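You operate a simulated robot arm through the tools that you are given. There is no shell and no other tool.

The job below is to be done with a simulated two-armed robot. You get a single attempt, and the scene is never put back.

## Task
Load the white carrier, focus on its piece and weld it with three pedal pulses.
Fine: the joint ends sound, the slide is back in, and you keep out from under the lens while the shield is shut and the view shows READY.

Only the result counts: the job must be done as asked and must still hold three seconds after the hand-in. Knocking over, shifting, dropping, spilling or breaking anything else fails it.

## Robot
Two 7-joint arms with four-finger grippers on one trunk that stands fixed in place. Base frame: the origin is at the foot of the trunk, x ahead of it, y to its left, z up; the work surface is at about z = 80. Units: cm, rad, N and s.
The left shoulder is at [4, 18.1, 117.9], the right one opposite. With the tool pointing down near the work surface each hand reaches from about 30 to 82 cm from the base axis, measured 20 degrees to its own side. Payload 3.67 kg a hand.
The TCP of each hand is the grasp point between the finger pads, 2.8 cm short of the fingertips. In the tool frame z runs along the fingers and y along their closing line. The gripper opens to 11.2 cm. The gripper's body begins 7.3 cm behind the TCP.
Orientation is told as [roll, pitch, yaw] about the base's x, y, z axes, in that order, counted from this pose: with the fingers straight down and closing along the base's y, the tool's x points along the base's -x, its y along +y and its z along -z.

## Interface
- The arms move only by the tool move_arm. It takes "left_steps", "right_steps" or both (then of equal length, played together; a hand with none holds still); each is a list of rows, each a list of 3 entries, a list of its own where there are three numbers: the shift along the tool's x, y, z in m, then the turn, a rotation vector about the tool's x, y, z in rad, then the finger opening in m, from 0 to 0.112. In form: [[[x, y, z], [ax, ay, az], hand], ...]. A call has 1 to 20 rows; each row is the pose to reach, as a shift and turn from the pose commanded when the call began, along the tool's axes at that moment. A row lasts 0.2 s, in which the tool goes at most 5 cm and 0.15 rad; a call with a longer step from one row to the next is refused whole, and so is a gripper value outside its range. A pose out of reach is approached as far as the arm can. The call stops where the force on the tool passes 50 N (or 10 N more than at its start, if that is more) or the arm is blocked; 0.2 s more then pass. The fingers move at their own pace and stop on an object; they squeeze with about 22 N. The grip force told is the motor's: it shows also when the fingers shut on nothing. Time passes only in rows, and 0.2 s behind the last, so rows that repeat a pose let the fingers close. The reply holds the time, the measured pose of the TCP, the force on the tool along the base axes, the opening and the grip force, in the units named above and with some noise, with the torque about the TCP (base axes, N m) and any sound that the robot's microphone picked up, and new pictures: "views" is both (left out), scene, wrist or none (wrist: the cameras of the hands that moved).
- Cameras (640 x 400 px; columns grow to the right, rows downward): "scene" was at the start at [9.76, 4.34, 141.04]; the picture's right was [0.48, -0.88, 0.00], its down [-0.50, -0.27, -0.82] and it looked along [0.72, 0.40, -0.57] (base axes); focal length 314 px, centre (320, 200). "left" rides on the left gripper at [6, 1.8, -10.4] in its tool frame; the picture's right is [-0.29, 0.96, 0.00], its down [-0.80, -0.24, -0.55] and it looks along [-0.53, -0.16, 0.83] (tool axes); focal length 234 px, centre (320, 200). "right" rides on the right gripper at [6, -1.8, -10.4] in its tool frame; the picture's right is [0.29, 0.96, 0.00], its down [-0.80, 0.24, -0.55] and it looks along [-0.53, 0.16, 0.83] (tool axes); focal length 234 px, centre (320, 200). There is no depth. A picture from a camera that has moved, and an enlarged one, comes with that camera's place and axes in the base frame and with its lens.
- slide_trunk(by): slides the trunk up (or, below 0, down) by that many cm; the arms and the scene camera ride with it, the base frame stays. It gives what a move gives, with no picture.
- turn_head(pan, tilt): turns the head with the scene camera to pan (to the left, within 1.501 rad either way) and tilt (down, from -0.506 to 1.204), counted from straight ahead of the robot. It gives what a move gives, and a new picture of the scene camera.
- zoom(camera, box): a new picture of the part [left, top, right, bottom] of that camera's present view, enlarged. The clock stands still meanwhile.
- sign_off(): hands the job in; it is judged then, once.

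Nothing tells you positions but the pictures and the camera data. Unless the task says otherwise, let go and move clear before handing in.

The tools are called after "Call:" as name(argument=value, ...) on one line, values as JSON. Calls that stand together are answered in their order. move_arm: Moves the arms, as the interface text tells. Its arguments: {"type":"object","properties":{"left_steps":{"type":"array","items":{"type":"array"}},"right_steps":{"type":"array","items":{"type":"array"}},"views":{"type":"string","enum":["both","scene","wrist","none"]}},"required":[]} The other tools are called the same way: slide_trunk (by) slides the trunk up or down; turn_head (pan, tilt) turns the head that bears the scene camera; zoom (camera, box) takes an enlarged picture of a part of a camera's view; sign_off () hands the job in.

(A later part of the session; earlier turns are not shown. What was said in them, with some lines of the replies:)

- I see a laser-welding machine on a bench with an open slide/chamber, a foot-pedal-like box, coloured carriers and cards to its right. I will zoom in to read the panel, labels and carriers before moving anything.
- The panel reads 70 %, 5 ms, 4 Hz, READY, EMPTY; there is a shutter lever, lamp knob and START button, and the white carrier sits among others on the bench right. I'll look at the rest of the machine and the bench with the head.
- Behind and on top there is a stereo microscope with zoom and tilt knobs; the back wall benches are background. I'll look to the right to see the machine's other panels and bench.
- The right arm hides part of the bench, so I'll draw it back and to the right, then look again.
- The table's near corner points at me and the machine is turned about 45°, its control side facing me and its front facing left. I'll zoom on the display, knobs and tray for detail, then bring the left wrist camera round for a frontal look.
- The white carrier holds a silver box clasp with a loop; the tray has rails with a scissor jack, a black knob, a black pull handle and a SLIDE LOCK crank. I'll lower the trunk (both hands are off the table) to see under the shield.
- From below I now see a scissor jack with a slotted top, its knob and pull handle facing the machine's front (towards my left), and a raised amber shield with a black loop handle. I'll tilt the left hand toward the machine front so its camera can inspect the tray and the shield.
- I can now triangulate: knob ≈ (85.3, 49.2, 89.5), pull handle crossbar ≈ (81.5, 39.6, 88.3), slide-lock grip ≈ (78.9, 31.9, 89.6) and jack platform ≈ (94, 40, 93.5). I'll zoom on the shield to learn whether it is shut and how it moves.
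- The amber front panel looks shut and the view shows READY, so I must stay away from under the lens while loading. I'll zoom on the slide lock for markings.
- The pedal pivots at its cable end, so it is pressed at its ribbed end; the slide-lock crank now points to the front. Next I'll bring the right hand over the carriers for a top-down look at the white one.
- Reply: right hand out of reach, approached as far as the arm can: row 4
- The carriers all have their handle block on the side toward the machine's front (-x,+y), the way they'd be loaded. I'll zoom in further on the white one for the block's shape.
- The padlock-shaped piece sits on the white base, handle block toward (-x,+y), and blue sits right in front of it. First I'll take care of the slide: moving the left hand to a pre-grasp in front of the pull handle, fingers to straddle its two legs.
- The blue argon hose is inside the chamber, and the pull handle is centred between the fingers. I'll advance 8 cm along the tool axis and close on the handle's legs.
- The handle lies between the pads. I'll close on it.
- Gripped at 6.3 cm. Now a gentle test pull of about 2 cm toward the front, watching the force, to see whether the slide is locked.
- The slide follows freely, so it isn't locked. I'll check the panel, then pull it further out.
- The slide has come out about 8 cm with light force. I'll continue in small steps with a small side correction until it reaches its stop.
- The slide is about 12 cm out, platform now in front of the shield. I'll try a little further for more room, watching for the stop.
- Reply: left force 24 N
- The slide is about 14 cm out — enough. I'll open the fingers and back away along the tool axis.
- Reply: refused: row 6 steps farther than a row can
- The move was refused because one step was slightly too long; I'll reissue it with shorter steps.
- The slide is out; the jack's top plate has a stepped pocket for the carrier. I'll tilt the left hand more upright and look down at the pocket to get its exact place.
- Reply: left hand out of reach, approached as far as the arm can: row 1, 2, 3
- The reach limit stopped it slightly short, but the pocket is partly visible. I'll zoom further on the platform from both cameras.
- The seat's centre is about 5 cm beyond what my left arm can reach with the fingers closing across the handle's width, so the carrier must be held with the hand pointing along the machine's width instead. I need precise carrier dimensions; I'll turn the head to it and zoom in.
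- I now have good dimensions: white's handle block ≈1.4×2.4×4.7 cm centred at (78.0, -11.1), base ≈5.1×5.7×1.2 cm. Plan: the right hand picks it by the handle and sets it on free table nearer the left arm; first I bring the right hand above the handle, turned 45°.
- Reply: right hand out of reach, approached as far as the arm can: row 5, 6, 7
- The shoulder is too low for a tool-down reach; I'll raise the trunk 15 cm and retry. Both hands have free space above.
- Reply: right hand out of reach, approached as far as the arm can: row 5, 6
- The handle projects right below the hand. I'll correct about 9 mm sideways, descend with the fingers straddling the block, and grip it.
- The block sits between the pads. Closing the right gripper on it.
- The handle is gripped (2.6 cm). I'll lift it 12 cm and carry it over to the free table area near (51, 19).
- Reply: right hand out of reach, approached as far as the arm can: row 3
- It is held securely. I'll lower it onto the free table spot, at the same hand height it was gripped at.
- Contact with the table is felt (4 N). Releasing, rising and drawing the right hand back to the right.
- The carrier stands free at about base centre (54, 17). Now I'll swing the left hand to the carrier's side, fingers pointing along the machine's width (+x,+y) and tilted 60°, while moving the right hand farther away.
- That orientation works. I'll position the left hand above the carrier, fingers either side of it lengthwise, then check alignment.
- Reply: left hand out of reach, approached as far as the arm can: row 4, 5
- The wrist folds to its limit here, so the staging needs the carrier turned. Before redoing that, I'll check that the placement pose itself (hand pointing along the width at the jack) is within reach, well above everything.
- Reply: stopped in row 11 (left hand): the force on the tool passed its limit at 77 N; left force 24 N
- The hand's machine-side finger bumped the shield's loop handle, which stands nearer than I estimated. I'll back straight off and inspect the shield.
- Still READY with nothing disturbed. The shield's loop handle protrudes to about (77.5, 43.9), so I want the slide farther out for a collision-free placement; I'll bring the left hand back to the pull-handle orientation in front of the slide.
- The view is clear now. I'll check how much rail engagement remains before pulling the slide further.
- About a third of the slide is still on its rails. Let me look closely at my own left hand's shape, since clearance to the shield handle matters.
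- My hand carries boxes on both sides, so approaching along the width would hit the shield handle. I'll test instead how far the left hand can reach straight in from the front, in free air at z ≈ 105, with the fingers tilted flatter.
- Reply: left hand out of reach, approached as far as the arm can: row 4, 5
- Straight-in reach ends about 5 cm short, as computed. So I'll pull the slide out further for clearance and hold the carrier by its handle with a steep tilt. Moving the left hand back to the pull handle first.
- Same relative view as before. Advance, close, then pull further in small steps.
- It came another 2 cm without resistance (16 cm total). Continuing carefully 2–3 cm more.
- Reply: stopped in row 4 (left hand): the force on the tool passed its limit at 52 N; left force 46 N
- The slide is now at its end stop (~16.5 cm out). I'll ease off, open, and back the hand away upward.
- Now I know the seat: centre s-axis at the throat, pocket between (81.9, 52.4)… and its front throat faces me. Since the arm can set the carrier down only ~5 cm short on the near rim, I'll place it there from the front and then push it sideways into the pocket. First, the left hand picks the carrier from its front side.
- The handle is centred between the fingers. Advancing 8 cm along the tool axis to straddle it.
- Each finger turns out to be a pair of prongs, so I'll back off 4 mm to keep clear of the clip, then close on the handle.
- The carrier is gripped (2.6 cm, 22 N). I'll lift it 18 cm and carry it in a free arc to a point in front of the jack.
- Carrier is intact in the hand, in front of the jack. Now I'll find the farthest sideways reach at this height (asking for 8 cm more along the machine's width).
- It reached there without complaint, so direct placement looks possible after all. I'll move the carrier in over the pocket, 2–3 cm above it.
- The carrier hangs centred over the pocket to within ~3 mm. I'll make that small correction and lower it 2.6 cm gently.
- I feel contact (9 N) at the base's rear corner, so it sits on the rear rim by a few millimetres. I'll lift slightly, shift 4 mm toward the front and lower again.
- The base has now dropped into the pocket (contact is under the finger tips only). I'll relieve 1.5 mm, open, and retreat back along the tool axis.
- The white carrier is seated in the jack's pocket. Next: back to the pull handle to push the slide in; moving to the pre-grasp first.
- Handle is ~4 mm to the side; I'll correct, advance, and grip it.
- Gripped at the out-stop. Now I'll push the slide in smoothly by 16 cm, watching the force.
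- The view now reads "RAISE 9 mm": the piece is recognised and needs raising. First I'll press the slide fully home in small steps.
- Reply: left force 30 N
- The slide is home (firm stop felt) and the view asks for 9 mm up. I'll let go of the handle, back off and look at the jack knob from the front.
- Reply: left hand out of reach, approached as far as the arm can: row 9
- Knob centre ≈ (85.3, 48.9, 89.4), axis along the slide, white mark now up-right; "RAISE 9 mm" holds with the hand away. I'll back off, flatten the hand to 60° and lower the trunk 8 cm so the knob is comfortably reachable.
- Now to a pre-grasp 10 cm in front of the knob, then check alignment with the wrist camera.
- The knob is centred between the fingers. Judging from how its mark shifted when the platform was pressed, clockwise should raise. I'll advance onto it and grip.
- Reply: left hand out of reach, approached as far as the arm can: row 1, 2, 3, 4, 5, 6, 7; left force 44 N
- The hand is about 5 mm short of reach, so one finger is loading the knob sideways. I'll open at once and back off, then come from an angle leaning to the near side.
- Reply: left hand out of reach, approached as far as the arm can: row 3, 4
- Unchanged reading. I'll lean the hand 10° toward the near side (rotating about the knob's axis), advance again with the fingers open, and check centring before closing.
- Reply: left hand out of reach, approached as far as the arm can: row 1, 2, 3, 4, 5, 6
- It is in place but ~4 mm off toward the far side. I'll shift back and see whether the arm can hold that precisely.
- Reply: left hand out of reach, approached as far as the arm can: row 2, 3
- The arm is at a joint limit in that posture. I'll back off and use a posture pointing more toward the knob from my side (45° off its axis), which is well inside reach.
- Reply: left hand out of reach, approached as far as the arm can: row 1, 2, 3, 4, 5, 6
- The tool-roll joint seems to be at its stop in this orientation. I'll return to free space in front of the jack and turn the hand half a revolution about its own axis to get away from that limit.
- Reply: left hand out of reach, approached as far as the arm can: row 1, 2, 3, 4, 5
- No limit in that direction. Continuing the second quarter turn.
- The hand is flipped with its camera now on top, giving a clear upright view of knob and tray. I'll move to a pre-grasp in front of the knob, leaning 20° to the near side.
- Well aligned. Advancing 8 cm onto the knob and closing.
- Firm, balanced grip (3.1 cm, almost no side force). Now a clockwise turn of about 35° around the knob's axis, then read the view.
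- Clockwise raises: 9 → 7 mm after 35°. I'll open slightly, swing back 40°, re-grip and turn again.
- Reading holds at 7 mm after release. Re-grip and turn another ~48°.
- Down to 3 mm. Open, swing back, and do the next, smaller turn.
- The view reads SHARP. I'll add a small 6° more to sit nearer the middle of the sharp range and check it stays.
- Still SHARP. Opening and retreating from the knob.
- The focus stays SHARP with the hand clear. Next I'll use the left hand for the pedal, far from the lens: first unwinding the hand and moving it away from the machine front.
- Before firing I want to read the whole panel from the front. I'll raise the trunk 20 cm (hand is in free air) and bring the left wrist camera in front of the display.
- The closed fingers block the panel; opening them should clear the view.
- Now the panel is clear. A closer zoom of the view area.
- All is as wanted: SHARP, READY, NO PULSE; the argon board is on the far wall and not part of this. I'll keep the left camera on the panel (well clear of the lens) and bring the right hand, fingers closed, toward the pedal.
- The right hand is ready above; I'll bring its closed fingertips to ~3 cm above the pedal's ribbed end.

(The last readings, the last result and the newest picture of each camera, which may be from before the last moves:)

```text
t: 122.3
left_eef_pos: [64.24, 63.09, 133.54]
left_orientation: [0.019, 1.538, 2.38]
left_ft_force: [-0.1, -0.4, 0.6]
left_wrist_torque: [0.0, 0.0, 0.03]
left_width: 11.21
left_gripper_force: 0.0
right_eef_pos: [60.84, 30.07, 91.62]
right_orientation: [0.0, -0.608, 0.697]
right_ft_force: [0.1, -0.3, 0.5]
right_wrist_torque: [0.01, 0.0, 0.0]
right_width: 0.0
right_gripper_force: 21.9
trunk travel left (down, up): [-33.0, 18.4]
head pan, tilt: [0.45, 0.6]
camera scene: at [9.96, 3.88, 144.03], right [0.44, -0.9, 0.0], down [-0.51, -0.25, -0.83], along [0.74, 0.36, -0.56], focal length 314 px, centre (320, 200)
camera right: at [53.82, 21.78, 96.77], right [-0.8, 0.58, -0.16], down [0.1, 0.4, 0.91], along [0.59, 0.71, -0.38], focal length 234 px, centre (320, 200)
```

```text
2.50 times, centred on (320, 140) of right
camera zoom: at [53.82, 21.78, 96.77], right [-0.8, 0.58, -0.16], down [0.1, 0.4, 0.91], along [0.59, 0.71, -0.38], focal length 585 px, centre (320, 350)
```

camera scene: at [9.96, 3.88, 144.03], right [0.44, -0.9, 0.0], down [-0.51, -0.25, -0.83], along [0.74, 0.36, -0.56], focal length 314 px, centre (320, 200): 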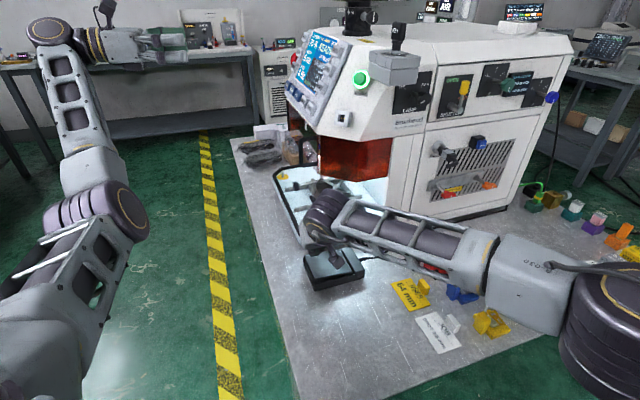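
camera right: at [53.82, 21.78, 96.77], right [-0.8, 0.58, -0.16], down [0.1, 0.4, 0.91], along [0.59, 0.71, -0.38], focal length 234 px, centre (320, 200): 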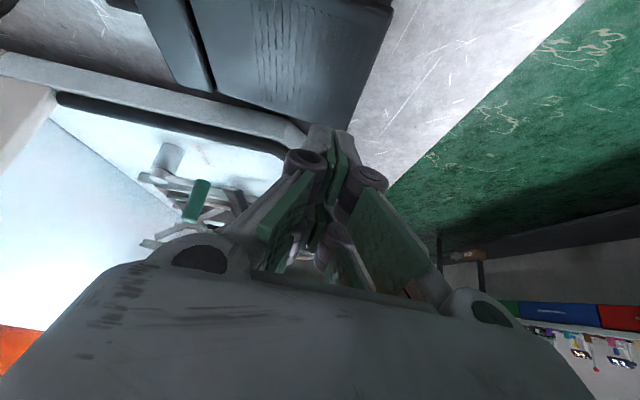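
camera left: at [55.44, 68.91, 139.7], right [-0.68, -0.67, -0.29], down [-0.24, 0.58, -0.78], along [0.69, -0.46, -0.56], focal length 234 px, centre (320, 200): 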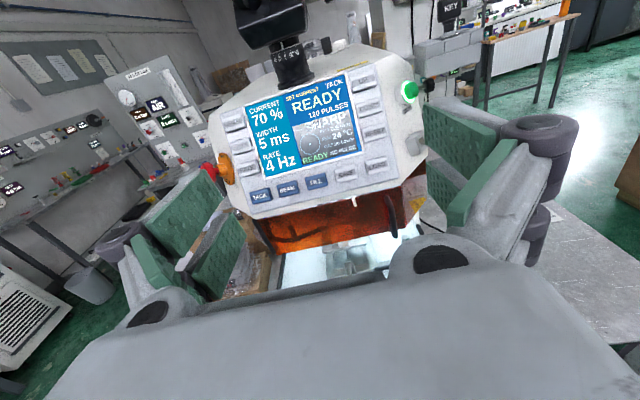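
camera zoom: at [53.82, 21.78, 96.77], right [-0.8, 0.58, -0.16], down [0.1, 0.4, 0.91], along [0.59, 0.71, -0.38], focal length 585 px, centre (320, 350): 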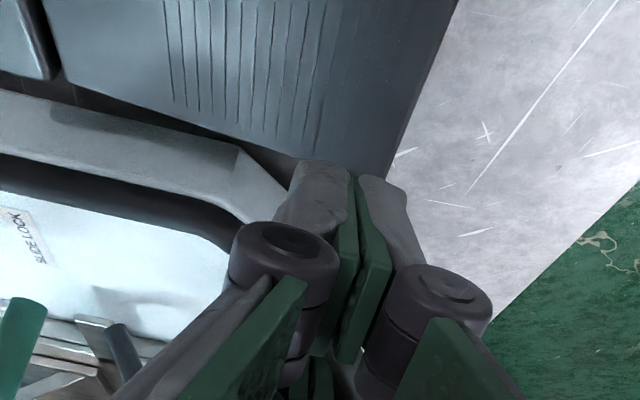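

The contact point will be centred on the plate, about 1.4 cm in from its lifted edge. Lowering in stages to feel the plate.

Call:
move_arm(right_steps=[[[0.0066, 0, 0.0094], [0, 0, 0], 0.0], [[0.0132, 0, 0.0188], [0, 0, 0], 0.0]], views="none")

Call:
move_arm(right_steps=[[[0.0017, 0, 0.0025], [0, 0, 0], 0.0]], views="none")

Call:
move_arm(right_steps=[[[0.0014, 0, 0.002], [0, 0, 0], 0.0]], views="wrist")

Call:
zoom(camera="scene", box=[280, 210, 420, 310])

```text
t: 122.9
left_eef_pos: [64.11, 63.12, 133.36]
left_orientation: [0.037, 1.539, 2.396]
left_ft_force: [0.4, 0.3, 0.7]
left_wrist_torque: [-0.01, 0.0, -0.03]
left_width: 11.21
left_gripper_force: 0.1
right_eef_pos: [60.96, 30.13, 89.22]
right_orientation: [0.0, -0.61, 0.699]
right_ft_force: [-0.1, 0.1, -0.3]
right_wrist_torque: [0.01, 0.02, 0.01]
right_width: 0.0
right_gripper_force: 22.2
trunk travel left (down, up): [-33.0, 18.4]
head pan, tilt: [0.45, 0.6]
```

```text
t: 123.3
left_eef_pos: [64.28, 63.19, 133.23]
left_orientation: [0.04, 1.538, 2.401]
left_ft_force: [0.4, -0.1, -0.2]
left_wrist_torque: [-0.01, -0.01, -0.02]
left_width: 11.22
left_gripper_force: 0.1
right_eef_pos: [60.99, 30.15, 88.94]
right_orientation: [0.0, -0.608, 0.697]
right_ft_force: [1.0, -0.6, -0.3]
right_wrist_torque: [0.02, 0.0, 0.03]
right_width: 0.0
right_gripper_force: 22.4
trunk travel left (down, up): [-33.0, 18.4]
head pan, tilt: [0.45, 0.6]
```

```text
t: 123.7
left_eef_pos: [64.1, 63.13, 133.35]
left_orientation: [0.039, 1.538, 2.4]
left_ft_force: [-0.7, -0.5, 0.3]
left_wrist_torque: [0.02, -0.01, -0.01]
left_width: 11.22
left_gripper_force: 0.1
right_eef_pos: [60.87, 30.15, 88.6]
right_orientation: [0.002, -0.61, 0.698]
right_ft_force: [0.4, 0.0, 0.0]
right_wrist_torque: [0.0, -0.02, 0.02]
right_width: 0.01
right_gripper_force: 22.2
trunk travel left (down, up): [-33.0, 18.4]
head pan, tilt: [0.45, 0.6]
camera right: at [53.91, 21.77, 93.91], right [-0.8, 0.58, -0.16], down [0.1, 0.4, 0.91], along [0.59, 0.71, -0.38], focal length 234 px, centre (320, 200)
```

right: 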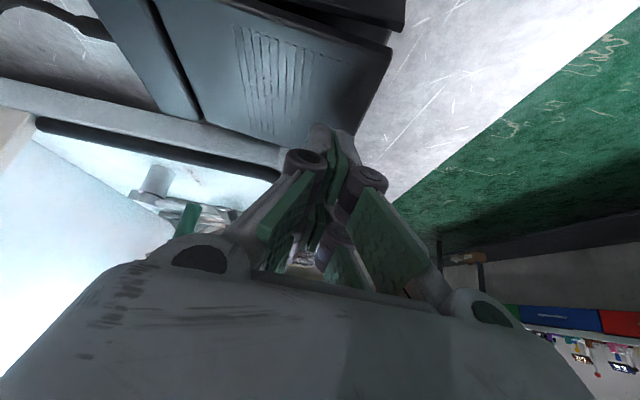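

```text
4.00 times, centred on (350, 260) of scene
camera zoom: at [9.99, 3.96, 144.02], right [0.44, -0.9, 0.0], down [-0.51, -0.25, -0.82], along [0.74, 0.36, -0.57], focal length 1257 px, centre (200, -40)
```

zoom: 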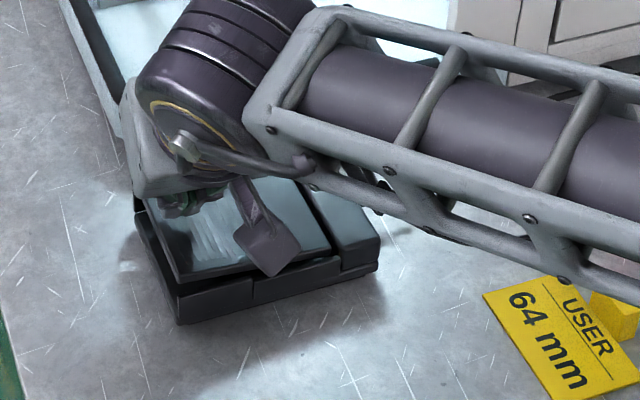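

No contact yet at z = 88.6. Continuing in 2–3 mm steps.

Call:
move_arm(right_steps=[[[0.0014, 0, 0.002], [0, 0, 0], 0.0]], views="none")

Call:
move_arm(right_steps=[[[0.0014, 0, 0.002], [0, 0, 0], 0.0]], views="none")

Call:
move_arm(right_steps=[[[0.0012, 0, 0.0016], [0, 0, 0], 0.0]], views="none")

```text
t: 124.1
left_eef_pos: [64.22, 63.13, 133.43]
left_orientation: [0.04, 1.54, 2.399]
left_ft_force: [-0.4, 0.2, 0.0]
left_wrist_torque: [-0.03, 0.0, -0.02]
left_width: 11.2
left_gripper_force: 0.0
right_eef_pos: [61.02, 30.16, 88.45]
right_orientation: [0.001, -0.61, 0.697]
right_ft_force: [0.0, 1.3, -0.5]
right_wrist_torque: [-0.03, -0.04, 0.01]
right_width: 0.0
right_gripper_force: 22.0
trunk travel left (down, up): [-33.0, 18.4]
head pan, tilt: [0.45, 0.6]
```

```text
t: 124.5
left_eef_pos: [64.17, 63.12, 133.44]
left_orientation: [0.038, 1.54, 2.4]
left_ft_force: [0.0, 0.1, 0.4]
left_wrist_torque: [-0.01, 0.03, -0.03]
left_width: 11.2
left_gripper_force: 0.0
right_eef_pos: [60.97, 30.13, 88.2]
right_orientation: [-0.001, -0.607, 0.699]
right_ft_force: [0.7, -0.5, 0.9]
right_wrist_torque: [0.01, 0.0, -0.03]
right_width: 0.0
right_gripper_force: 22.5
trunk travel left (down, up): [-33.0, 18.4]
head pan, tilt: [0.45, 0.6]
```

```text
t: 124.9
left_eef_pos: [64.16, 63.04, 133.48]
left_orientation: [0.031, 1.538, 2.392]
left_ft_force: [0.8, -0.1, 0.0]
left_wrist_torque: [0.01, -0.04, -0.01]
left_width: 11.2
left_gripper_force: 0.0
right_eef_pos: [61.05, 30.17, 88.17]
right_orientation: [0.002, -0.609, 0.699]
right_ft_force: [-0.1, -0.1, 1.5]
right_wrist_torque: [-0.05, 0.03, -0.01]
right_width: 0.0
right_gripper_force: 22.0
trunk travel left (down, up): [-33.0, 18.4]
head pan, tilt: [0.45, 0.6]
```

Call:
move_arm(right_steps=[[[0.0012, 0, 0.0016], [0, 0, 0], 0.0]], views="none")

Call:
move_arm(right_steps=[[[0.0012, 0, 0.0016], [0, 0, 0], 0.0]], views="none")

Call:
zoom(camera="left", box=[240, 70, 390, 180])

Call:
zoom(camera="right", box=[200, 0, 440, 160])

```text
t: 125.3
left_eef_pos: [64.06, 63.21, 133.36]
left_orientation: [0.029, 1.54, 2.389]
left_ft_force: [0.3, -0.8, 0.1]
left_wrist_torque: [0.0, -0.02, 0.03]
left_width: 11.22
left_gripper_force: 0.0
right_eef_pos: [61.08, 30.12, 87.85]
right_orientation: [0.001, -0.609, 0.699]
right_ft_force: [-0.6, 0.1, 2.9]
right_wrist_torque: [0.02, 0.07, 0.02]
right_width: 0.0
right_gripper_force: 21.7
trunk travel left (down, up): [-33.0, 18.4]
head pan, tilt: [0.45, 0.6]
```

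```text
t: 125.7
left_eef_pos: [64.08, 63.09, 133.46]
left_orientation: [0.033, 1.54, 2.395]
left_ft_force: [0.1, 0.4, -0.6]
left_wrist_torque: [0.01, -0.02, 0.03]
left_width: 11.18
left_gripper_force: 0.1
right_eef_pos: [61.02, 30.01, 87.72]
right_orientation: [-0.001, -0.609, 0.7]
right_ft_force: [1.1, 1.4, 3.5]
right_wrist_torque: [0.08, -0.01, -0.06]
right_width: 0.01
right_gripper_force: 22.4
trunk travel left (down, up): [-33.0, 18.4]
head pan, tilt: [0.45, 0.6]
```

```text
3.64 times, centred on (315, 125) of left
camera zoom: at [55.48, 68.9, 139.69], right [-0.68, -0.67, -0.29], down [-0.24, 0.58, -0.78], along [0.69, -0.46, -0.56], focal length 852 px, centre (338, 473)
```

zoom: 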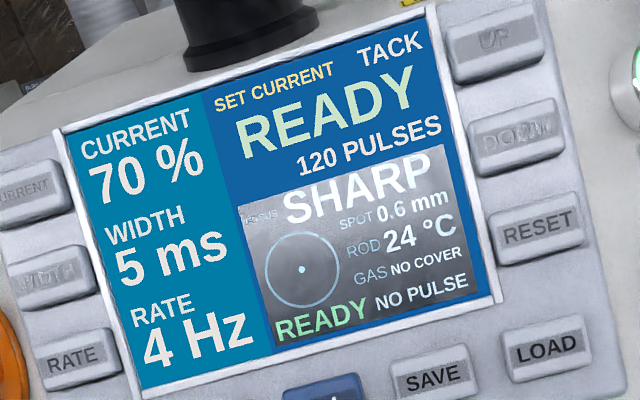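

```text
2.50 times, centred on (320, 80) of right
camera zoom: at [53.96, 21.79, 92.81], right [-0.8, 0.58, -0.16], down [0.1, 0.4, 0.91], along [0.59, 0.71, -0.38], focal length 585 px, centre (320, 500)
```

zoom: 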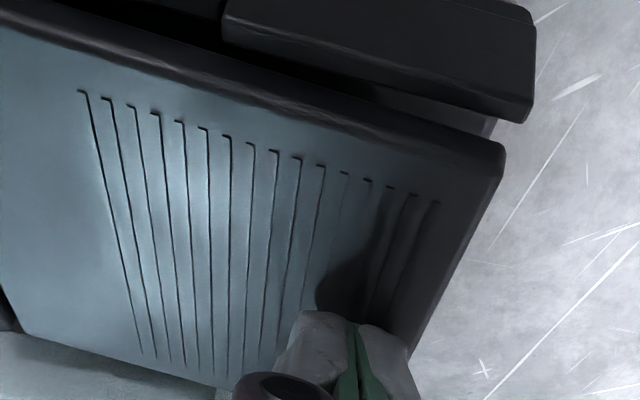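

Light contact now (3.5 N), no pulse. I'll try brief dips of growing depth, returning each time, and read the counter after each.

Call:
move_arm(right_steps=[[[0.0029, 0, 0.0041], [0, 0, 0], 0.0], [[0, 0, 0], [0, 0, 0], 0.0]], views="none")

Call:
zoom(camera="left", box=[240, 70, 390, 180])

```text
t: 126.3
left_eef_pos: [64.1, 63.12, 133.47]
left_orientation: [0.024, 1.54, 2.385]
left_ft_force: [0.6, -0.3, 0.1]
left_wrist_torque: [0.01, -0.02, 0.01]
left_width: 11.21
left_gripper_force: 0.0
right_eef_pos: [60.94, 30.14, 87.79]
right_orientation: [0.0, -0.61, 0.701]
right_ft_force: [-0.6, 0.4, 2.5]
right_wrist_torque: [0.04, 0.06, -0.03]
right_width: 0.0
right_gripper_force: 22.3
trunk travel left (down, up): [-33.0, 18.4]
head pan, tilt: [0.45, 0.6]
```

```text
3.64 times, centred on (315, 125) of left
camera zoom: at [55.45, 68.87, 139.71], right [-0.68, -0.67, -0.29], down [-0.24, 0.58, -0.78], along [0.69, -0.46, -0.56], focal length 852 px, centre (338, 473)
```

zoom: 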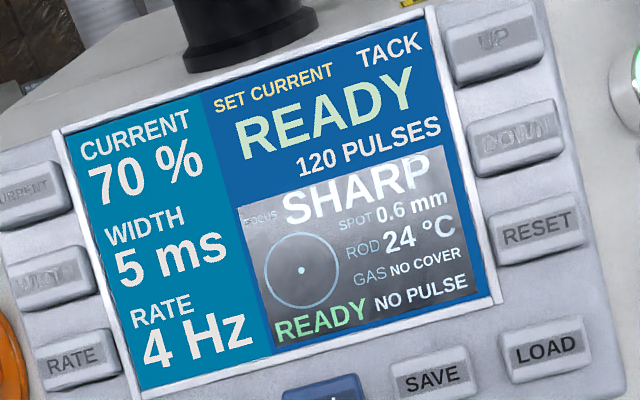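

No pulse at 5 mm. Trying 8 mm.

Call:
move_arm(right_steps=[[[0.0046, 0, 0.0066], [0, 0, 0], 0.0], [[0, 0, 0], [0, 0, 0], 0.0]], views="none")

Call:
zoom(camera="left", box=[240, 70, 390, 180])

```text
t: 126.9
left_eef_pos: [64.12, 63.16, 133.47]
left_orientation: [0.029, 1.54, 2.387]
left_ft_force: [0.0, 0.4, -0.7]
left_wrist_torque: [0.04, -0.03, 0.0]
left_width: 11.18
left_gripper_force: 0.1
right_eef_pos: [61.16, 29.99, 87.73]
right_orientation: [0.0, -0.608, 0.7]
right_ft_force: [0.6, 1.0, 2.9]
right_wrist_torque: [0.08, 0.02, 0.0]
right_width: 0.04
right_gripper_force: 22.3
trunk travel left (down, up): [-33.0, 18.4]
head pan, tilt: [0.45, 0.6]
heard: click
```

```text
3.64 times, centred on (315, 125) of left
camera zoom: at [55.47, 68.87, 139.71], right [-0.68, -0.67, -0.29], down [-0.24, 0.58, -0.78], along [0.69, -0.46, -0.56], focal length 852 px, centre (338, 473)
```

zoom: 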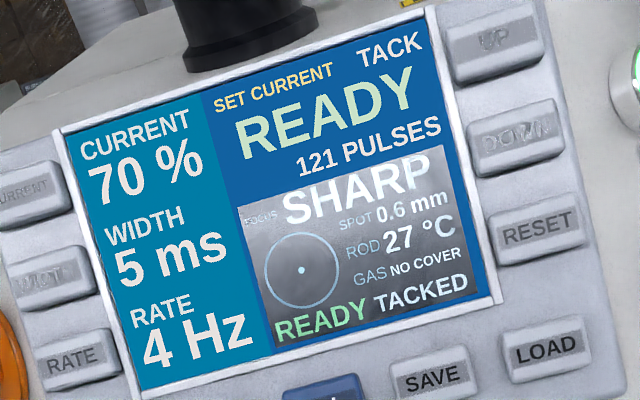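

One click: 121 pulses, view says TACKED. Exactly one pulse per dip at this depth. I'll let the rod cool briefly, then give the second.

Call:
move_arm(right_steps=[[[0, 0, 0], [0, 0, 0], 0.0], [[0, 0, 0], [0, 0, 0], 0.0], [[0, 0, 0], [0, 0, 0], 0.0], [[0, 0, 0], [0, 0, 0], 0.0], [[0, 0, 0], [0, 0, 0], 0.0], [[0, 0, 0], [0, 0, 0], 0.0], [[0, 0, 0], [0, 0, 0], 0.0], [[0, 0, 0], [0, 0, 0], 0.0]], views="none")

Call:
zoom(camera="left", box=[240, 70, 390, 180])

```text
t: 128.7
left_eef_pos: [64.16, 63.15, 133.44]
left_orientation: [0.03, 1.54, 2.39]
left_ft_force: [0.7, -0.4, 0.0]
left_wrist_torque: [0.02, -0.03, -0.01]
left_width: 11.19
left_gripper_force: 0.2
right_eef_pos: [61.15, 29.97, 87.56]
right_orientation: [-0.001, -0.609, 0.699]
right_ft_force: [0.0, 0.1, 2.6]
right_wrist_torque: [-0.04, 0.02, 0.01]
right_width: 0.01
right_gripper_force: 21.9
trunk travel left (down, up): [-33.0, 18.4]
head pan, tilt: [0.45, 0.6]
```

```text
3.64 times, centred on (315, 125) of left
camera zoom: at [55.48, 68.86, 139.7], right [-0.68, -0.67, -0.29], down [-0.24, 0.58, -0.78], along [0.69, -0.46, -0.56], focal length 852 px, centre (338, 473)
```

zoom: 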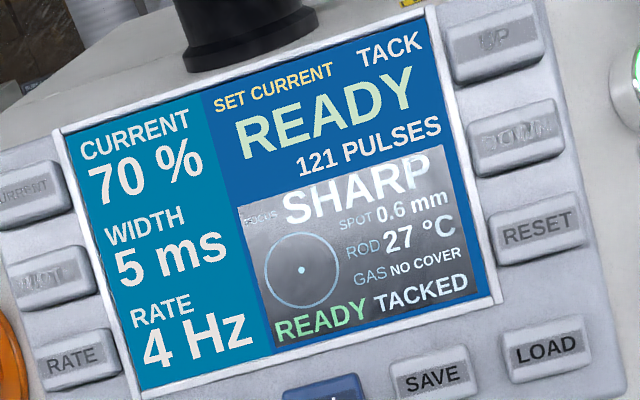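

Stable. Second dip, same depth.

Call:
move_arm(right_steps=[[[0.0046, 0, 0.0066], [0, 0, 0], 0.0], [[0, 0, 0], [0, 0, 0], 0.0]], views="none")

Call:
zoom(camera="left", box=[240, 70, 390, 180])

```text
t: 129.3
left_eef_pos: [64.16, 63.0, 133.37]
left_orientation: [0.023, 1.54, 2.384]
left_ft_force: [-0.1, -0.2, -0.3]
left_wrist_torque: [0.03, 0.02, -0.01]
left_width: 11.2
left_gripper_force: 0.0
right_eef_pos: [61.08, 30.0, 87.63]
right_orientation: [0.002, -0.609, 0.699]
right_ft_force: [2.5, -0.4, 3.1]
right_wrist_torque: [0.0, 0.03, -0.03]
right_width: 0.0
right_gripper_force: 21.7
trunk travel left (down, up): [-33.0, 18.4]
head pan, tilt: [0.45, 0.6]
heard: click
```

```text
3.64 times, centred on (315, 125) of left
camera zoom: at [55.48, 68.84, 139.72], right [-0.68, -0.67, -0.29], down [-0.24, 0.58, -0.78], along [0.69, -0.46, -0.56], focal length 852 px, centre (338, 473)
```

zoom: 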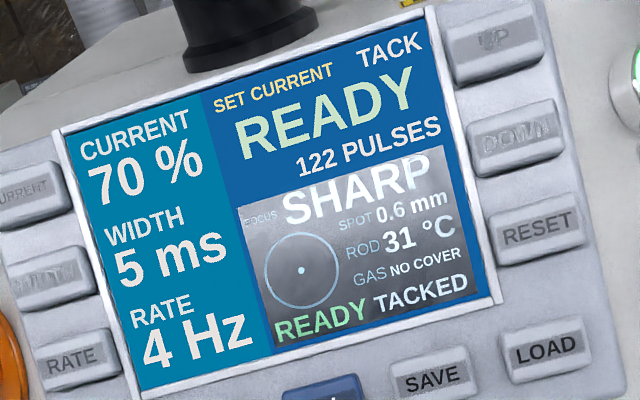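

Two pulses; still TACKED and READY, rod 31 °C. I'll wait a few seconds to see whether the rod cools before the last one.

Call:
move_arm(right_steps=[[[0, 0, 0], [0, 0, 0], 0.0], [[0, 0, 0], [0, 0, 0], 0.0], [[0, 0, 0], [0, 0, 0], 0.0], [[0, 0, 0], [0, 0, 0], 0.0], [[0, 0, 0], [0, 0, 0], 0.0], [[0, 0, 0], [0, 0, 0], 0.0], [[0, 0, 0], [0, 0, 0], 0.0], [[0, 0, 0], [0, 0, 0], 0.0], [[0, 0, 0], [0, 0, 0], 0.0], [[0, 0, 0], [0, 0, 0], 0.0], [[0, 0, 0], [0, 0, 0], 0.0], [[0, 0, 0], [0, 0, 0], 0.0], [[0, 0, 0], [0, 0, 0], 0.0], [[0, 0, 0], [0, 0, 0], 0.0], [[0, 0, 0], [0, 0, 0], 0.0], [[0, 0, 0], [0, 0, 0], 0.0], [[0, 0, 0], [0, 0, 0], 0.0], [[0, 0, 0], [0, 0, 0], 0.0], [[0, 0, 0], [0, 0, 0], 0.0], [[0, 0, 0], [0, 0, 0], 0.0]], views="none")

Call:
zoom(camera="left", box=[240, 70, 390, 180])

```text
t: 133.5
left_eef_pos: [64.16, 63.16, 133.41]
left_orientation: [0.029, 1.539, 2.392]
left_ft_force: [-0.3, 0.7, -0.3]
left_wrist_torque: [0.02, 0.01, 0.01]
left_width: 11.21
left_gripper_force: 0.0
right_eef_pos: [61.15, 29.92, 87.69]
right_orientation: [0.001, -0.608, 0.7]
right_ft_force: [-0.4, -0.2, 3.4]
right_wrist_torque: [0.0, 0.04, -0.02]
right_width: 0.02
right_gripper_force: 22.1
trunk travel left (down, up): [-33.0, 18.4]
head pan, tilt: [0.45, 0.6]
```

```text
3.64 times, centred on (315, 125) of left
camera zoom: at [55.48, 68.87, 139.7], right [-0.68, -0.67, -0.29], down [-0.24, 0.58, -0.78], along [0.69, -0.46, -0.56], focal length 852 px, centre (338, 473)
```

zoom: 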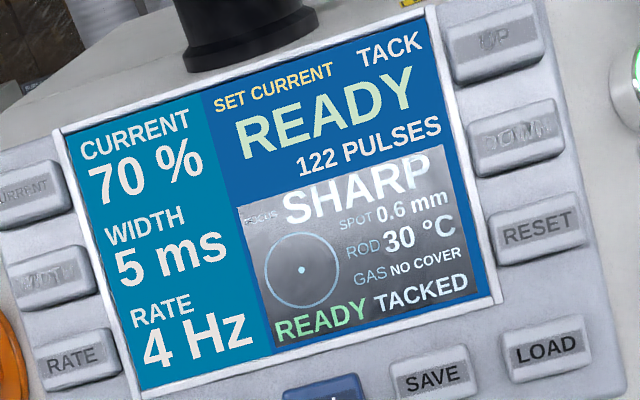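

It cools slowly (30 °C). A little more waiting, then the third pulse.

Call:
move_arm(right_steps=[[[0, 0, 0], [0, 0, 0], 0.0], [[0, 0, 0], [0, 0, 0], 0.0], [[0, 0, 0], [0, 0, 0], 0.0], [[0, 0, 0], [0, 0, 0], 0.0], [[0, 0, 0], [0, 0, 0], 0.0], [[0, 0, 0], [0, 0, 0], 0.0], [[0, 0, 0], [0, 0, 0], 0.0], [[0, 0, 0], [0, 0, 0], 0.0], [[0, 0, 0], [0, 0, 0], 0.0], [[0, 0, 0], [0, 0, 0], 0.0], [[0, 0, 0], [0, 0, 0], 0.0], [[0, 0, 0], [0, 0, 0], 0.0], [[0, 0, 0], [0, 0, 0], 0.0], [[0, 0, 0], [0, 0, 0], 0.0], [[0, 0, 0], [0, 0, 0], 0.0], [[0, 0, 0], [0, 0, 0], 0.0], [[0, 0, 0], [0, 0, 0], 0.0], [[0, 0, 0], [0, 0, 0], 0.0], [[0, 0, 0], [0, 0, 0], 0.0], [[0, 0, 0], [0, 0, 0], 0.0]], views="none")

Call:
move_arm(right_steps=[[[0.0046, 0, 0.0066], [0, 0, 0], 0.0], [[0, 0, 0], [0, 0, 0], 0.0]], views="none")

Call:
zoom(camera="left", box=[240, 70, 390, 180])

```text
t: 137.7
left_eef_pos: [64.16, 63.02, 133.42]
left_orientation: [0.03, 1.539, 2.392]
left_ft_force: [-0.1, 0.5, -0.4]
left_wrist_torque: [-0.01, -0.01, 0.03]
left_width: 11.2
left_gripper_force: 0.0
right_eef_pos: [60.99, 29.97, 87.78]
right_orientation: [0.0, -0.61, 0.698]
right_ft_force: [0.3, 0.1, 2.5]
right_wrist_torque: [0.0, 0.05, -0.01]
right_width: 0.02
right_gripper_force: 21.8
trunk travel left (down, up): [-33.0, 18.4]
head pan, tilt: [0.45, 0.6]
```

```text
t: 138.3
left_eef_pos: [64.12, 63.09, 133.44]
left_orientation: [0.025, 1.539, 2.387]
left_ft_force: [0.0, -0.8, 0.6]
left_wrist_torque: [0.0, -0.01, 0.02]
left_width: 11.22
left_gripper_force: 0.0
right_eef_pos: [61.16, 30.12, 87.64]
right_orientation: [-0.002, -0.61, 0.699]
right_ft_force: [0.4, -1.0, 3.0]
right_wrist_torque: [-0.02, 0.03, -0.01]
right_width: 0.01
right_gripper_force: 22.3
trunk travel left (down, up): [-33.0, 18.4]
head pan, tilt: [0.45, 0.6]
heard: click
```

```text
3.64 times, centred on (315, 125) of left
camera zoom: at [55.48, 68.86, 139.71], right [-0.68, -0.67, -0.29], down [-0.24, 0.58, -0.78], along [0.69, -0.46, -0.56], focal length 852 px, centre (338, 473)
```

zoom: 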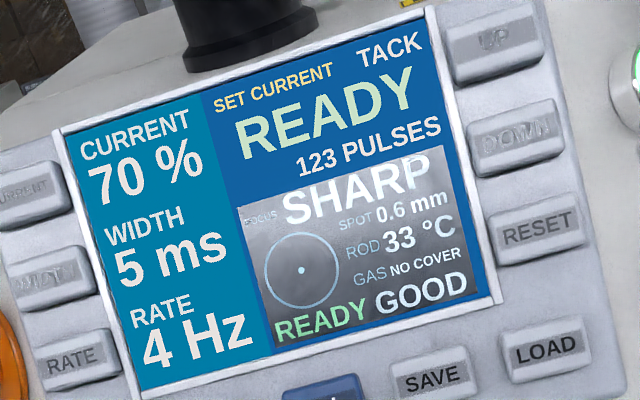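

123 pulses and the view says GOOD: the joint is sound after exactly three pulses. Now I'll lift the right hand straight off the pedal and withdraw it, and back the left hand away from the panel.

Call:
move_arm(right_steps=[[[-0.0115, 0, -0.0164], [0, 0, 0], 0.0], [[-0.0344, 0, -0.0491], [0, 0, 0], 0.0], [[-0.0573, 0, -0.0819], [0, 0, 0], 0.0], [[-0.08, 0, -0.1147], [0, 0, 0], 0.0], [[-0.08, 0, -0.15], [0, 0, 0], 0.0], [[-0.08, 0, -0.19], [0, 0, 0], 0.0], [[-0.08, 0, -0.23], [0, 0, 0], 0.0]], left_steps=[[[0, 0, -0.015], [0, 0, 0], 0.112], [[0, 0, -0.03], [0, 0, 0], 0.112], [[0, 0, -0.05], [0, 0, 0], 0.112], [[0, 0, -0.07], [0, 0, 0], 0.112], [[0, 0, -0.09], [0, 0, 0], 0.112], [[0, 0, -0.1], [0, 0, 0], 0.112], [[0, 0, -0.1], [0, 0, 0], 0.112]])

Call:
zoom(camera="left", box=[230, 60, 430, 260])

Call:
zoom(camera="scene", box=[240, 140, 400, 300])

```text
t: 139.9
left_eef_pos: [56.95, 70.13, 133.58]
left_orientation: [0.005, 1.54, 2.363]
left_ft_force: [-0.3, -0.6, -0.2]
left_wrist_torque: [-0.01, 0.0, 0.03]
left_width: 11.2
left_gripper_force: 0.1
right_eef_pos: [55.9, 25.73, 111.43]
right_orientation: [0.0, -0.608, 0.699]
right_ft_force: [-0.2, 0.0, -0.4]
right_wrist_torque: [0.0, 0.0, -0.01]
right_width: 0.02
right_gripper_force: 22.2
trunk travel left (down, up): [-33.0, 18.4]
head pan, tilt: [0.45, 0.6]
camera scene: at [9.9, 3.87, 144.04], right [0.44, -0.9, 0.0], down [-0.51, -0.25, -0.83], along [0.74, 0.36, -0.56], focal length 314 px, centre (320, 200)
camera right: at [48.75, 17.41, 116.41], right [-0.8, 0.58, -0.16], down [0.1, 0.4, 0.91], along [0.59, 0.71, -0.38], focal length 234 px, centre (320, 200)
camera left: at [48.28, 75.9, 139.98], right [-0.68, -0.67, -0.29], down [-0.24, 0.58, -0.78], along [0.69, -0.46, -0.56], focal length 234 px, centre (320, 200)
```

scene: 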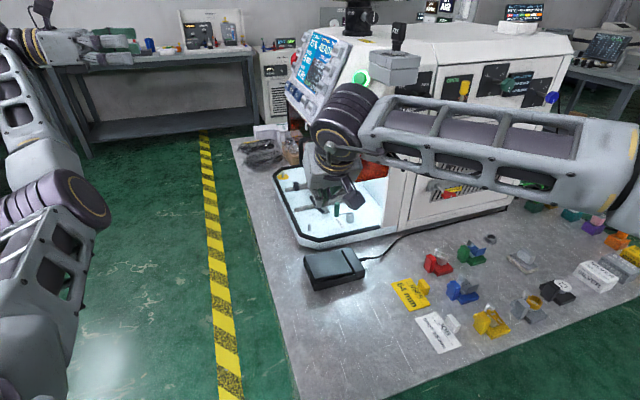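
right: 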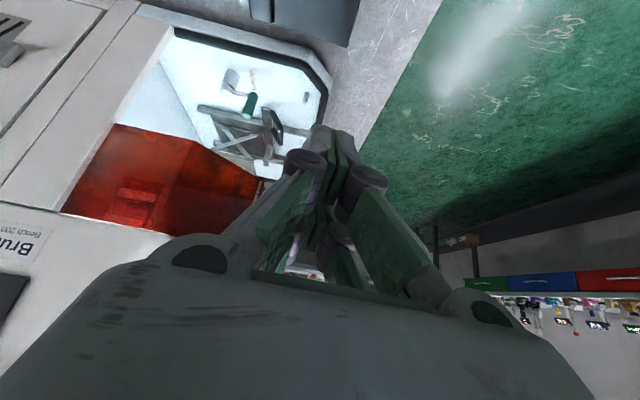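
left: 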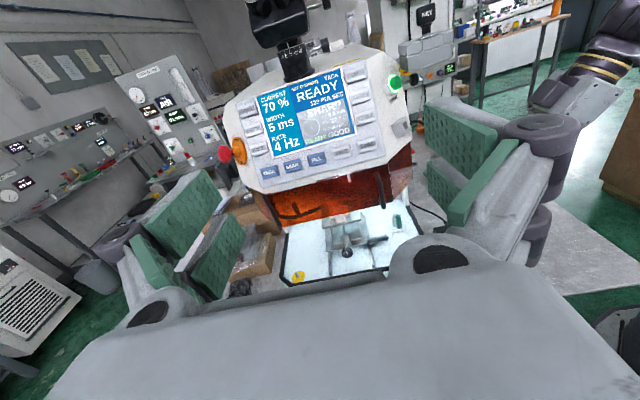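

```text
2.00 times, centred on (330, 160) of left
camera zoom: at [48.28, 75.9, 139.98], right [-0.68, -0.67, -0.29], down [-0.24, 0.58, -0.78], along [0.69, -0.46, -0.56], focal length 468 px, centre (300, 280)
```

zoom: 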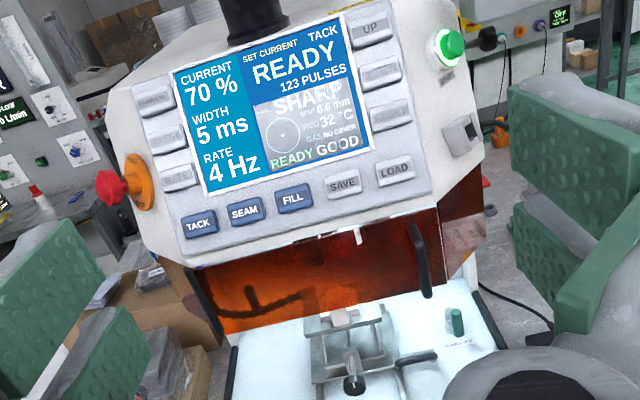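

```text
2.50 times, centred on (320, 220) of scene
camera zoom: at [9.9, 3.87, 144.04], right [0.44, -0.9, 0.0], down [-0.51, -0.25, -0.83], along [0.74, 0.36, -0.56], focal length 786 px, centre (320, 150)
```

zoom: 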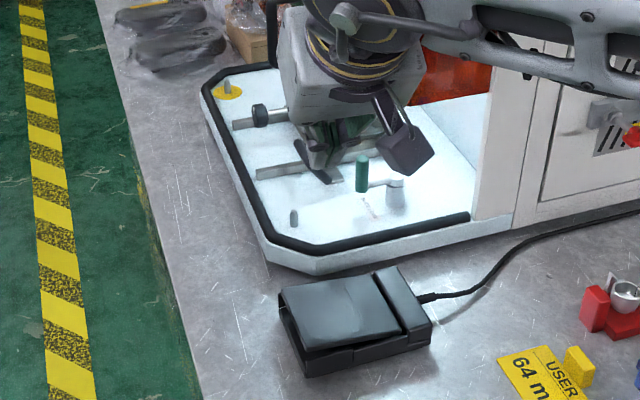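

Everything reads GOOD. I'll withdraw the right hand fully so I can verify the slide and surroundings one last time.

Call:
move_arm(right_steps=[[[0.033, -0.022, -0.022], [0, 0, 0], 0.0], [[0.066, -0.044, -0.044], [0, 0, 0], 0.0], [[0.1, -0.066, -0.067], [0, 0, 0], 0.0], [[0.133, -0.088, -0.09], [0, 0, 0], 0.02], [[0.167, -0.11, -0.112], [0, 0, 0], 0.03], [[0.2, -0.132, -0.134], [0, 0, 0], 0.03], [[0.233, -0.153, -0.156], [0, 0, 0], 0.03], [[0.267, -0.175, -0.179], [0, 0, 0], 0.03], [[0.3, -0.197, -0.2], [0, 0, 0], 0.03]])

Call:
zoom(camera="scene", box=[240, 120, 400, 300])

Call:
zoom(camera="scene", box=[380, 210, 640, 360])

Call:
zoom(camera="left", box=[230, 60, 430, 260])

```text
t: 141.9
left_eef_pos: [56.95, 69.97, 133.65]
left_orientation: [-0.02, 1.538, 2.341]
left_ft_force: [-0.8, 0.6, 0.5]
left_wrist_torque: [0.02, 0.03, 0.02]
left_width: 11.17
left_gripper_force: 0.1
right_eef_pos: [41.76, -12.52, 110.66]
right_orientation: [0.001, -0.608, 0.7]
right_ft_force: [0.2, -0.3, 0.4]
right_wrist_torque: [0.01, 0.0, 0.01]
right_width: 3.01
right_gripper_force: 0.1
right hand out of reach, approached as far as the arm can: row 9
trunk travel left (down, up): [-33.0, 18.4]
head pan, tilt: [0.45, 0.6]
camera scene: at [9.84, 3.79, 144.04], right [0.44, -0.9, 0.0], down [-0.51, -0.25, -0.83], along [0.74, 0.36, -0.56], focal length 314 px, centre (320, 200)
camera right: at [34.73, -20.77, 115.86], right [-0.8, 0.58, -0.16], down [0.1, 0.4, 0.91], along [0.59, 0.71, -0.38], focal length 234 px, centre (320, 200)
```

scene: 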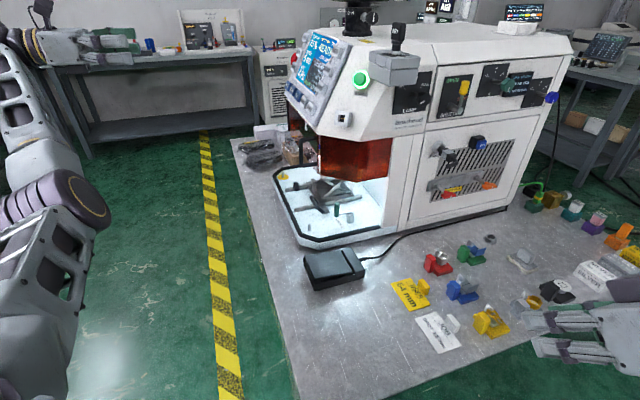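
right: 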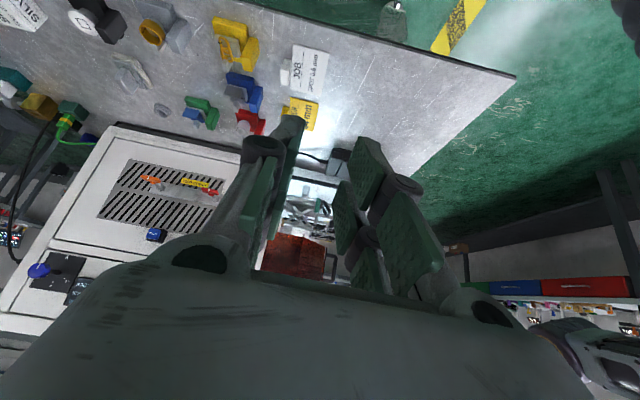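

```text
2.22 times, centred on (320, 210) of scene
camera zoom: at [9.84, 3.79, 144.04], right [0.44, -0.9, 0.0], down [-0.51, -0.25, -0.83], along [0.74, 0.36, -0.56], focal length 698 px, centre (320, 178)
```

zoom: 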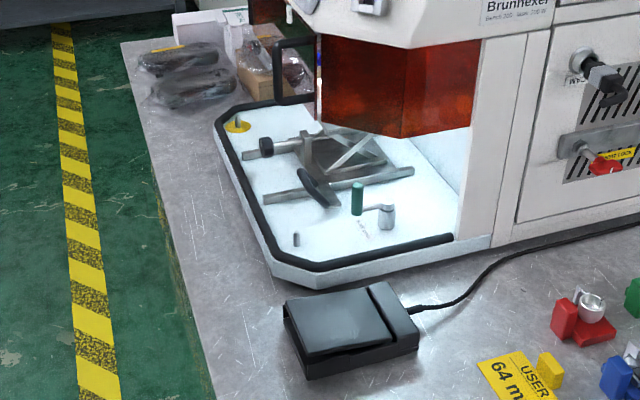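

```text
2.46 times, centred on (510, 285) of scene
camera zoom: at [9.84, 3.79, 144.04], right [0.44, -0.9, 0.0], down [-0.51, -0.25, -0.83], along [0.74, 0.36, -0.56], focal length 774 px, centre (-148, -9)
```

zoom: 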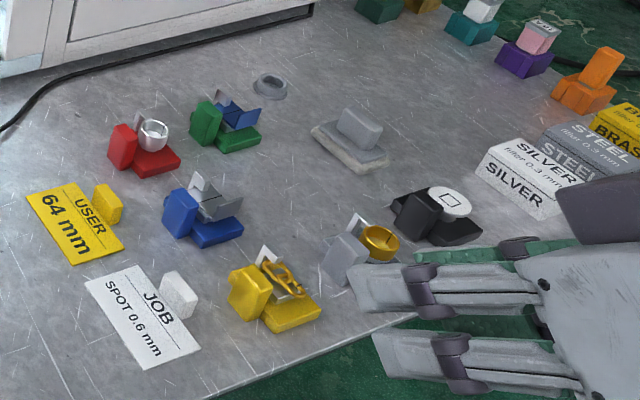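

```text
2.00 times, centred on (330, 160) of left
camera zoom: at [48.22, 75.82, 140.04], right [-0.68, -0.67, -0.29], down [-0.24, 0.58, -0.78], along [0.69, -0.46, -0.56], focal length 468 px, centre (300, 280)
```

zoom: 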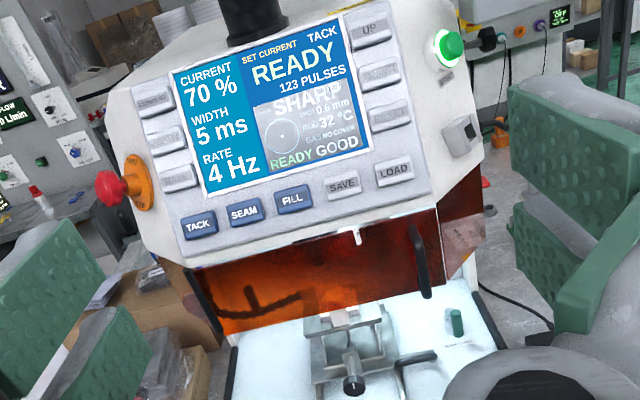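

The panel shows SHARP, READY and GOOD at 123 pulses, up from 120 at the start, so three were fired. The slide was pushed home to its stop. The shield is shut, the pedal is released, the other carriers and cards stand where they were, and both hands are clear. Handing in.

Call:
sign_off()

```text
The job is handed in.
```

The white carrier is loaded and its piece is welded. The machine's view reads SHARP, READY and GOOD. The pulse counter went from 120 to 123, one pulse for each of three pedal presses.

- **Slide:** I pushed it back in to its stop after loading. It was still in on my last look.
- **Focus:** I raised the jack about 9 mm until the view read SHARP.
- **Lens:** Neither hand went under the lens. The shield stayed shut and READY showed on every check I made of the panel, including while I gripped the slide handle and turned the jack knob in front of the lens.
- **One bump:** Early on, while moving in free air, the left hand hit the shield's handle at a peak of about 77 N. I backed off, and neither the shield nor the panel reading changed.
- **Gas:** The view read "NO COVER" for gas the whole time. I left it alone, since the argon line is on the far wall and the weld still read GOOD.

The other carriers and cards were in place when I handed in.
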